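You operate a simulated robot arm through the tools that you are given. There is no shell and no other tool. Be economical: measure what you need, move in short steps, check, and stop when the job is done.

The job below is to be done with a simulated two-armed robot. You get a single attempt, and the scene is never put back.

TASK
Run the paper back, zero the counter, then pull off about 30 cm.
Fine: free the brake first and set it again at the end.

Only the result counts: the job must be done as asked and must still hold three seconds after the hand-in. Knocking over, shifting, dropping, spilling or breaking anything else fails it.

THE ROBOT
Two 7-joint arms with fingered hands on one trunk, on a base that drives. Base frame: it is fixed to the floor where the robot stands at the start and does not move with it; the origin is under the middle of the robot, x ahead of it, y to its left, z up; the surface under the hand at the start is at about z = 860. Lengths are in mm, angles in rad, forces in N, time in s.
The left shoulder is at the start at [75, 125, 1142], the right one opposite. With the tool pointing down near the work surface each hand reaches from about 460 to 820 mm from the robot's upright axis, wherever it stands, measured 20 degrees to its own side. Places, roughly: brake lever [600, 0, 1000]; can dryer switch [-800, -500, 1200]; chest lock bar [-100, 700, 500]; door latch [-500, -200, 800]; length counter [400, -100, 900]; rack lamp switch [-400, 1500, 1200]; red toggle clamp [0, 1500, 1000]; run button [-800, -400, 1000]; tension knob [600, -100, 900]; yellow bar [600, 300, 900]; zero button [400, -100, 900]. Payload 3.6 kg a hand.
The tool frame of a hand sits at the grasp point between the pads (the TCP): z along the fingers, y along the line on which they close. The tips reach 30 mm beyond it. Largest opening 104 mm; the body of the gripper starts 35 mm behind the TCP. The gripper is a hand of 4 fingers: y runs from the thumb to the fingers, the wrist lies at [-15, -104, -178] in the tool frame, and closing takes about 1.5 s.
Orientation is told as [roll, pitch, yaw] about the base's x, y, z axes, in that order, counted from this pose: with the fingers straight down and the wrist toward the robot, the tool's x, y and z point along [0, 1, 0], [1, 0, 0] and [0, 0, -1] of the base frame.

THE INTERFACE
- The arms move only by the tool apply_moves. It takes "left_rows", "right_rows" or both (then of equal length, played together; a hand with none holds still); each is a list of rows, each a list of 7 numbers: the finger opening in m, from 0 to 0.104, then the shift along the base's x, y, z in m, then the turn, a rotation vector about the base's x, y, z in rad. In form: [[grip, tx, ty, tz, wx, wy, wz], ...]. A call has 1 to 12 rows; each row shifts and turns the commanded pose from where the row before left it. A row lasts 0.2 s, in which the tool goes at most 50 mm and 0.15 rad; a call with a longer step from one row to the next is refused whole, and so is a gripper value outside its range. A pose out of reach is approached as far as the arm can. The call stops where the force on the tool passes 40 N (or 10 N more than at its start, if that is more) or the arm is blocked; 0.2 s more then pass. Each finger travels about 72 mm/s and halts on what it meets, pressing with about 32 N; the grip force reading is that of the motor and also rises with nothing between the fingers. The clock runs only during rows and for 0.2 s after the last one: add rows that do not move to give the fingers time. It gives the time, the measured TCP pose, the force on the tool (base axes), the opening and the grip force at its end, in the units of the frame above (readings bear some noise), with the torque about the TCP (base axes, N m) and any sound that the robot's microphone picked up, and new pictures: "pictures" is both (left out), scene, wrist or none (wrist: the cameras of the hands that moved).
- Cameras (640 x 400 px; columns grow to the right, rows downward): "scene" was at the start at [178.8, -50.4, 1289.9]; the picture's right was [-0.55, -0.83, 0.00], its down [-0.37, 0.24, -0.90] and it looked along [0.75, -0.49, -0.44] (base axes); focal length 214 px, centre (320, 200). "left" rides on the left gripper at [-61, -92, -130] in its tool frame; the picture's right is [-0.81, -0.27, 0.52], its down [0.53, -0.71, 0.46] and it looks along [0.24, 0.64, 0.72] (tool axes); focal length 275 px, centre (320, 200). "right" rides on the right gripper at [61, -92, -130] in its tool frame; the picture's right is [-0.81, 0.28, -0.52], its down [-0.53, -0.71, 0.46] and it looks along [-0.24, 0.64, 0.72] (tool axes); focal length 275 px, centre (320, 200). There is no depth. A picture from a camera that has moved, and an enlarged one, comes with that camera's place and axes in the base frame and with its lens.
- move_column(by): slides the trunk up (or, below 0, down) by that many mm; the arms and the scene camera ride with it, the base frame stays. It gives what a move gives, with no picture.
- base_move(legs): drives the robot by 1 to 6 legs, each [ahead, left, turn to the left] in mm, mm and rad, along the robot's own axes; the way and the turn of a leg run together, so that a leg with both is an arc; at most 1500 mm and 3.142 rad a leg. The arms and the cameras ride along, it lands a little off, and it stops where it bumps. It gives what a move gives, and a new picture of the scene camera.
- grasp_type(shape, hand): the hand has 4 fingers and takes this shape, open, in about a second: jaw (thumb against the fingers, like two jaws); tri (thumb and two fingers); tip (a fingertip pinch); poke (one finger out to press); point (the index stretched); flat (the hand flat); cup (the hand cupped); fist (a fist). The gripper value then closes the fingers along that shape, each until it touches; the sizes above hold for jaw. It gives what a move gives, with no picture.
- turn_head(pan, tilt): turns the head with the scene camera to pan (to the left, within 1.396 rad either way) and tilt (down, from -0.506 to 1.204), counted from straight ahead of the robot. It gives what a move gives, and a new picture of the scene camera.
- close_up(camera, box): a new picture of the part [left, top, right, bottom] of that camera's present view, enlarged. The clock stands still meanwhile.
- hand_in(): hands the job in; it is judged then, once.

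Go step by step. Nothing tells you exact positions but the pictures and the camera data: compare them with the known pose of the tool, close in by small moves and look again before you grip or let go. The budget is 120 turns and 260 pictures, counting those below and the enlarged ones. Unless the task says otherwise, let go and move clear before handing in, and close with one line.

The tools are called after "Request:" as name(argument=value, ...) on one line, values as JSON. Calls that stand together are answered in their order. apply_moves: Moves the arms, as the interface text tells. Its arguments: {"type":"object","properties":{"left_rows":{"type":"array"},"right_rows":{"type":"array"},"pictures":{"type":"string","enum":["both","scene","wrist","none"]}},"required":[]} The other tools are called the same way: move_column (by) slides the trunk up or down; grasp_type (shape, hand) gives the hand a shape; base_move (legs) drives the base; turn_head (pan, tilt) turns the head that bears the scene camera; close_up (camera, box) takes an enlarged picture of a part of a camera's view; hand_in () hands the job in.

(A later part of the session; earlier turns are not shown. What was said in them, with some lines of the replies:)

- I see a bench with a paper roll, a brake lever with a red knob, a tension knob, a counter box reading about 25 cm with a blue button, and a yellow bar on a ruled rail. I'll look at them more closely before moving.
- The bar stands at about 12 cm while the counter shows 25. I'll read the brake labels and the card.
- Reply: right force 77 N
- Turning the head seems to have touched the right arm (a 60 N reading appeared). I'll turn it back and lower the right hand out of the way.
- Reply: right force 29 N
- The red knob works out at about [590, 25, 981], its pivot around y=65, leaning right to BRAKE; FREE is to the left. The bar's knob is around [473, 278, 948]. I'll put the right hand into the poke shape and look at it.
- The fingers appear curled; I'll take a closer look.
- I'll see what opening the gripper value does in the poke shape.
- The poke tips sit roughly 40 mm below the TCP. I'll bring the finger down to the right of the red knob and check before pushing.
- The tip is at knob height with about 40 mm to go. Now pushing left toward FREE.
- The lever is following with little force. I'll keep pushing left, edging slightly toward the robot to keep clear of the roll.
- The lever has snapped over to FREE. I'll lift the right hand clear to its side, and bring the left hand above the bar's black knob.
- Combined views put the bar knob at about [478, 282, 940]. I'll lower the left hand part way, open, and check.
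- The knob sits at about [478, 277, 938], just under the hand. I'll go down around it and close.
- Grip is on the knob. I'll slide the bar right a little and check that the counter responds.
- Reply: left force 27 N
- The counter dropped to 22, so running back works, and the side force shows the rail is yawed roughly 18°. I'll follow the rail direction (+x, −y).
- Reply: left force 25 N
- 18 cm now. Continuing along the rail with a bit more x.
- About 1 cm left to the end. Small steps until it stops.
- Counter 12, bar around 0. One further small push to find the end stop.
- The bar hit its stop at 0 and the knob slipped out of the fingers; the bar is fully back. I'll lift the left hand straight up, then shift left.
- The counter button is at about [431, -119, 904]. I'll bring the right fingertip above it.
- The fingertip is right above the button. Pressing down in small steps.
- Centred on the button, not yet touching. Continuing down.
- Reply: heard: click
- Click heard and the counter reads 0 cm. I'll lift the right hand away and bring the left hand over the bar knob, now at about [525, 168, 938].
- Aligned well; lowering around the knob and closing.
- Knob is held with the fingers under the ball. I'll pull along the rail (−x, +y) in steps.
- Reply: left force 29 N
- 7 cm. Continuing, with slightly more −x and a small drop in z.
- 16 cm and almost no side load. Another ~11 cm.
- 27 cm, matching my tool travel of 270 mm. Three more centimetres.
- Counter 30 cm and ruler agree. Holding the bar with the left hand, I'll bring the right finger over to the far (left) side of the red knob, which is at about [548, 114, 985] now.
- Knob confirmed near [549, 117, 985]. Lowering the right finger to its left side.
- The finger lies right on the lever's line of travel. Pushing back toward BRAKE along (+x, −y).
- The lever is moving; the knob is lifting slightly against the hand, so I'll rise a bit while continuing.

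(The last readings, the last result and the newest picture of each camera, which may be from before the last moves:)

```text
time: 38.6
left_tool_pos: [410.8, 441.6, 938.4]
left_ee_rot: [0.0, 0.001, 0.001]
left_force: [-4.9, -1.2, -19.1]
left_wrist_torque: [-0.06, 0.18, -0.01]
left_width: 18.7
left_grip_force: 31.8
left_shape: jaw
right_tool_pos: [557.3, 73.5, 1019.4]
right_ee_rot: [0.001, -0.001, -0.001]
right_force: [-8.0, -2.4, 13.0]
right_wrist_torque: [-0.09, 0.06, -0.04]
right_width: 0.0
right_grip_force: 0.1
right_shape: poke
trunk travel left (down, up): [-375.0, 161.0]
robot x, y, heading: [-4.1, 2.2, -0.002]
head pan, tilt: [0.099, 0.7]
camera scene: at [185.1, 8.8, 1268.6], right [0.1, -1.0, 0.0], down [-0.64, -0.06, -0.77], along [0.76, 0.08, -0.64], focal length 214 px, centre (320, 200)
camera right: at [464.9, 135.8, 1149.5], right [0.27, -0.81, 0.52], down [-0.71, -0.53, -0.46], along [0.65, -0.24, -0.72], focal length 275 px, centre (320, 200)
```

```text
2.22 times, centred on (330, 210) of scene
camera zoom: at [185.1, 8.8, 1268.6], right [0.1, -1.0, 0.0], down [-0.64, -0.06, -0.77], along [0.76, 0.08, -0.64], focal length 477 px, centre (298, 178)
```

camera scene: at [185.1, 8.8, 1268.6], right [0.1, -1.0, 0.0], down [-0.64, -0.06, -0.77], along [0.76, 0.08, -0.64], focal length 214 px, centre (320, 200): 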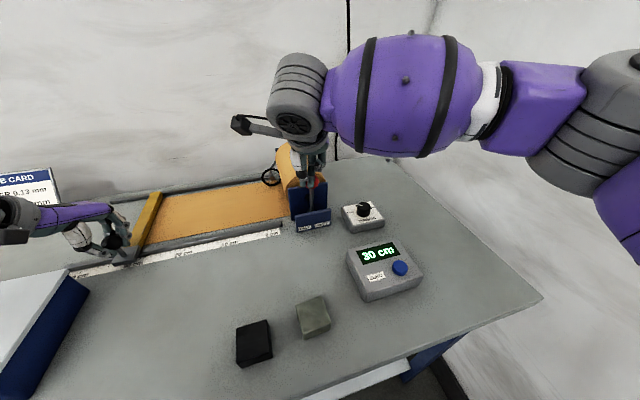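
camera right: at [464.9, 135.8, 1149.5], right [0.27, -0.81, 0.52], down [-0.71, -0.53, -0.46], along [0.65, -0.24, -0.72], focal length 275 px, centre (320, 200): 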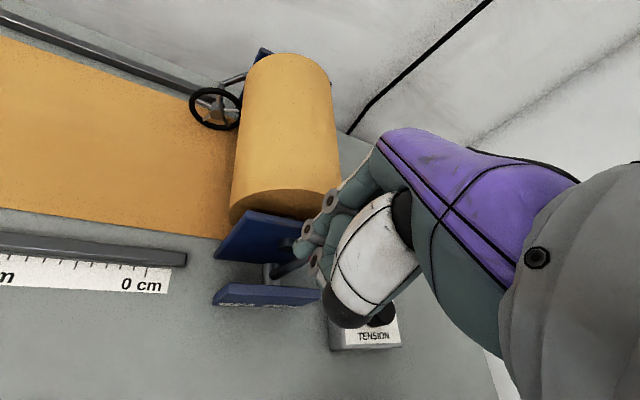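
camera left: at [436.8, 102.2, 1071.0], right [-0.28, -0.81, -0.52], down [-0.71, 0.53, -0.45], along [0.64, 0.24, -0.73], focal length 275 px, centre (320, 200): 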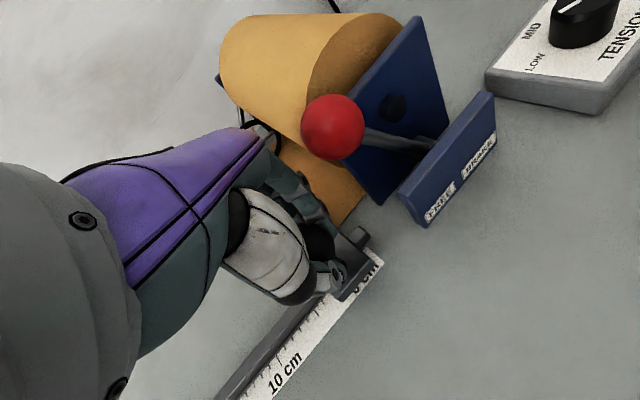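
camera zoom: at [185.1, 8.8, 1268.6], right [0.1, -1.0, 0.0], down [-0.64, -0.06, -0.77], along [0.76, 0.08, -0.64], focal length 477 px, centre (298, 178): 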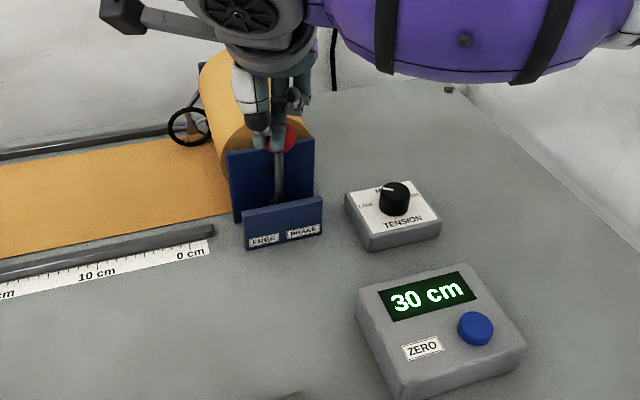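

Lever is about upright. Continuing.

Request:
apply_moves(right_rows=[[0, 0.003, -0.009, 0.001, 0, 0, 0], [0, 0.003, -0.01, 0.0, 0, 0, 0], [0, 0.003, -0.01, 0.0, 0, 0, 0], [0, 0.003, -0.01, 0, 0, 0, 0]])

Request:
close_up(camera="scene", box=[220, 120, 440, 300])

```text
time: 39.6
left_tool_pos: [410.7, 442.1, 937.2]
left_ee_rot: [0.001, 0.0, 0.0]
left_force: [-10.7, -3.5, -14.3]
left_wrist_torque: [-0.08, 0.26, 0.0]
left_width: 18.9
left_grip_force: 31.8
left_shape: jaw
right_tool_pos: [570.7, 36.7, 1016.9]
right_ee_rot: [-0.001, 0.0, 0.0]
right_force: [0.8, -0.7, 0.0]
right_wrist_torque: [0.04, -0.01, 0.01]
right_width: 0.0
right_grip_force: 0.0
right_shape: poke
trunk travel left (down, up): [-375.0, 161.0]
robot x, y, heading: [0.6, 1.9, -0.002]
head pan, tilt: [0.099, 0.7]
camera scene: at [186.3, 8.9, 1268.4], right [0.1, -1.0, 0.0], down [-0.64, -0.06, -0.77], along [0.76, 0.08, -0.64], focal length 214 px, centre (320, 200)
camera right: at [477.5, 98.5, 1148.3], right [0.28, -0.81, 0.52], down [-0.71, -0.53, -0.46], along [0.64, -0.24, -0.72], focal length 275 px, centre (320, 200)
```

scene: 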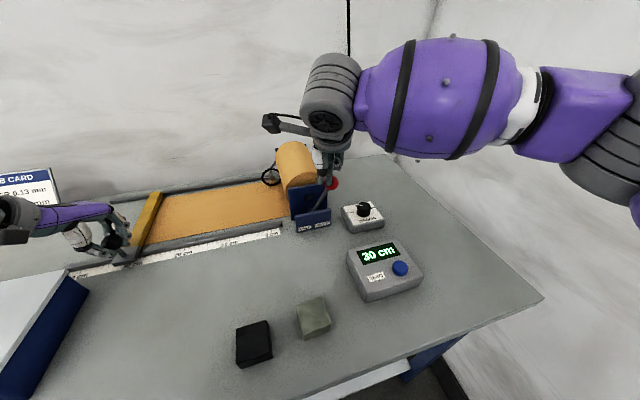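
right: 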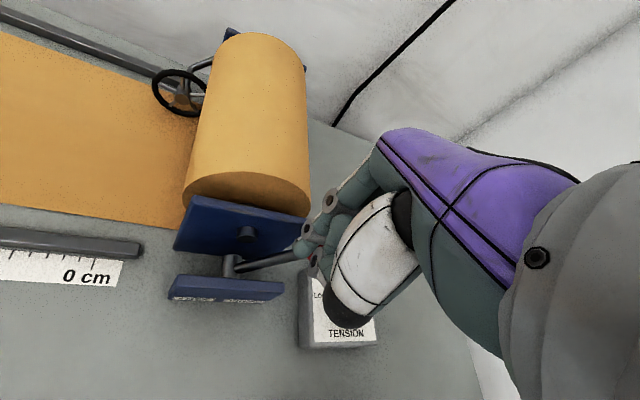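

```text
2.22 times, centred on (330, 210) of scene
camera zoom: at [186.3, 8.9, 1268.4], right [0.1, -1.0, 0.0], down [-0.64, -0.06, -0.77], along [0.76, 0.08, -0.64], focal length 477 px, centre (298, 178)
```

zoom: 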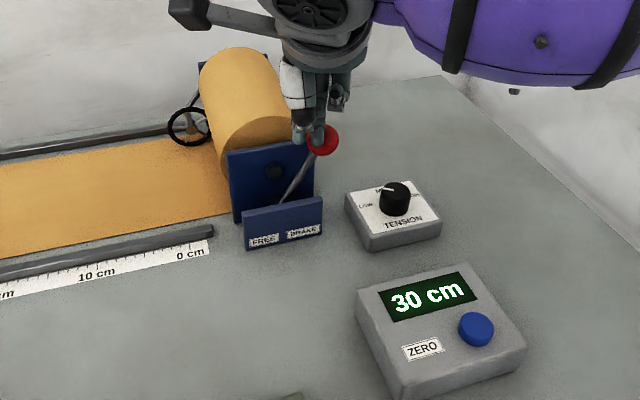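

The lever has snapped to BRAKE and the counter reads 30. I'll lift the right hand clear, then open and raise the left.

Request:
apply_moves(right_rows=[[0, -0.004, 0.006, 0.02, 0, 0, 0], [0, -0.01, 0.005, 0.04, 0, 0, 0], [0, -0.01, 0, 0.04, 0, 0, 0], [0, -0.01, -0.03, 0.03, 0, 0, 0], [0, -0.015, -0.04, 0, 0, 0, 0], [0, -0.015, -0.04, 0, 0, 0, 0], [0, -0.01, -0.04, 0, 0, 0, 0]], left_rows=[[0, 0, 0, -0.003, 0, 0, 0], [0.02, 0, 0, 0, 0, 0, 0], [0.05, 0, 0, 0, 0, 0, 0], [0.08, 0, 0, 0, 0, 0, 0], [0.104, 0, 0, 0, 0, 0, 0], [0.104, 0, 0, 0, 0, 0, 0], [0.104, 0, 0, 0, 0, 0, 0]])

```text
time: 41.2
left_tool_pos: [411.0, 441.8, 936.3]
left_ee_rot: [0.0, 0.0, -0.002]
left_force: [0.8, -1.1, -0.4]
left_wrist_torque: [-0.01, 0.0, -0.01]
left_width: 103.9
left_grip_force: 0.0
left_shape: jaw
right_tool_pos: [494.3, -104.5, 1149.7]
right_ee_rot: [0.0, -0.001, 0.001]
right_force: [-0.2, 0.3, -0.4]
right_wrist_torque: [0.0, 0.03, 0.01]
right_width: 0.2
right_grip_force: 0.1
right_shape: poke
trunk travel left (down, up): [-375.0, 161.0]
robot x, y, heading: [-2.1, -3.3, 0.002]
head pan, tilt: [0.099, 0.7]
camera scene: at [186.4, 7.5, 1268.4], right [0.1, -1.0, 0.0], down [-0.64, -0.06, -0.77], along [0.76, 0.08, -0.64], focal length 214 px, centre (320, 200)
camera right: at [402.2, -43.4, 1280.0], right [0.28, -0.81, 0.52], down [-0.71, -0.53, -0.46], along [0.65, -0.24, -0.72], focal length 275 px, centre (320, 200)
camera left: at [320.4, 377.4, 1066.3], right [-0.27, -0.81, -0.52], down [-0.71, 0.53, -0.46], along [0.64, 0.24, -0.72], focal length 275 px, centre (320, 200)
```

scene: 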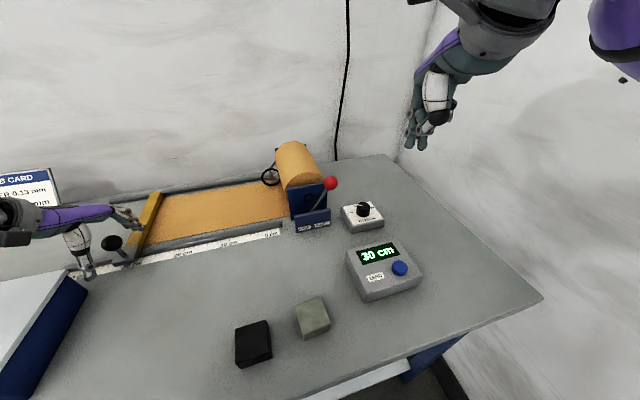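
right: 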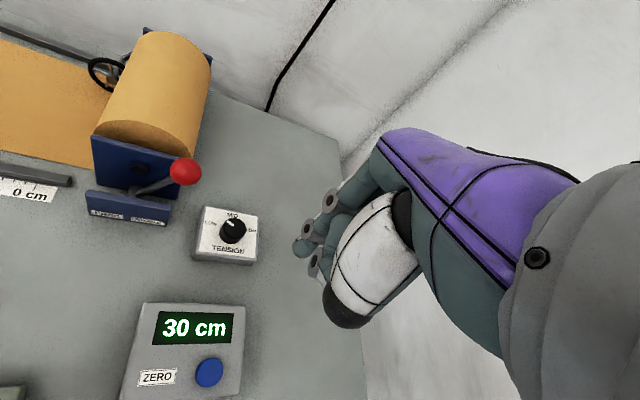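
left: 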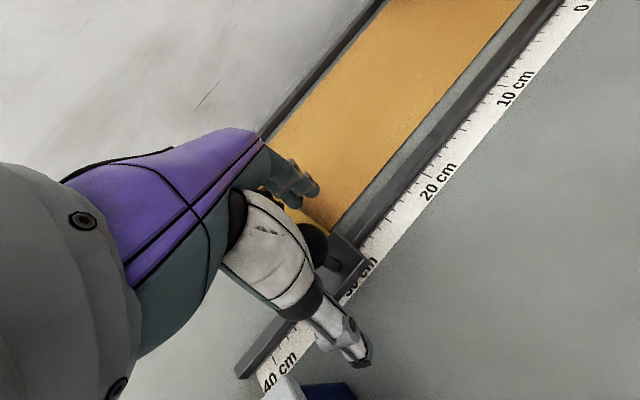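

Everything holds at 30 with the grip open. Raising the left hand straight up and checking.

Request:
apply_moves(left_rows=[[0.104, 0, 0, 0.02, 0, 0, 0], [0.104, 0, 0, 0.03, 0, 0, 0], [0.104, 0, 0, 0.04, 0, 0, 0], [0.104, 0, 0, 0.04, 0, 0, 0], [0.104, 0, 0, 0.02, 0, 0, 0], [0.104, 0, 0, 0, 0, 0, 0]], pictures="scene")

Request:
close_up(camera="scene", box=[60, 140, 440, 310])

```text
time: 42.6
left_tool_pos: [413.0, 440.8, 1087.1]
left_ee_rot: [-0.002, 0.0, -0.001]
left_force: [-0.3, -0.6, 0.7]
left_wrist_torque: [0.03, -0.02, -0.01]
left_width: 103.6
left_grip_force: 0.1
left_shape: jaw
right_tool_pos: [494.2, -103.2, 1149.8]
right_ee_rot: [0.0, 0.001, -0.001]
right_force: [0.6, -0.2, -0.3]
right_wrist_torque: [-0.02, -0.01, -0.01]
right_width: 0.0
right_grip_force: 0.1
right_shape: poke
trunk travel left (down, up): [-375.0, 161.0]
robot x, y, heading: [0.7, 0.1, 0.0]
head pan, tilt: [0.099, 0.7]
camera scene: at [186.7, 8.6, 1268.4], right [0.1, -1.0, 0.0], down [-0.64, -0.06, -0.76], along [0.76, 0.08, -0.64], focal length 214 px, centre (320, 200)
```

scene: 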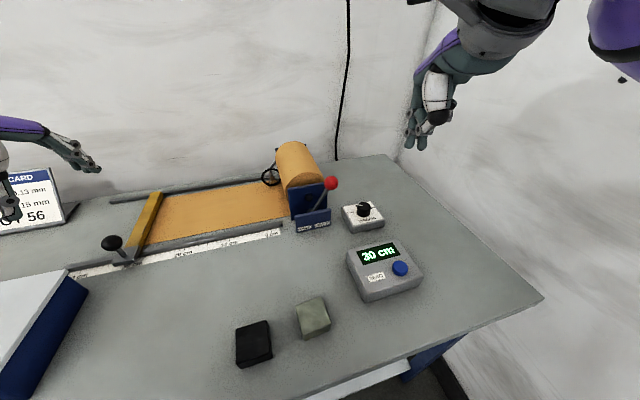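

```text
1.68 times, centred on (250, 225) of scene
camera zoom: at [186.7, 8.6, 1268.4], right [0.1, -1.0, 0.0], down [-0.64, -0.06, -0.76], along [0.76, 0.08, -0.64], focal length 361 px, centre (438, 158)
```

zoom: 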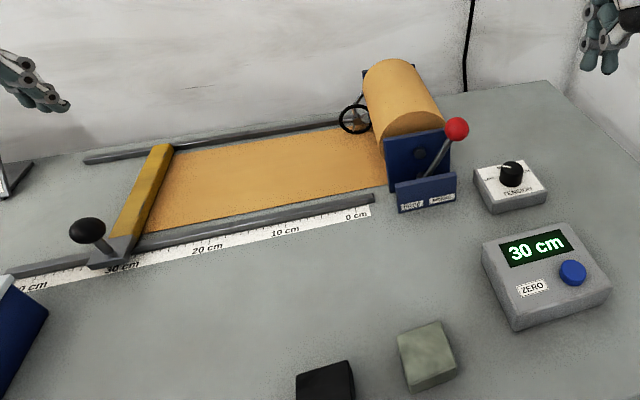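

The counter and the ruler both read 30 cm, the lever is on BRAKE, and both hands are clear of everything. Handing in.

Request:
hand_in()

```text
The job is handed in.
```

The job is done and handed in: I freed the brake, ran the paper back to its stop, zeroed the counter, pulled off 30 cm (counter and ruler agree) and set the brake again.
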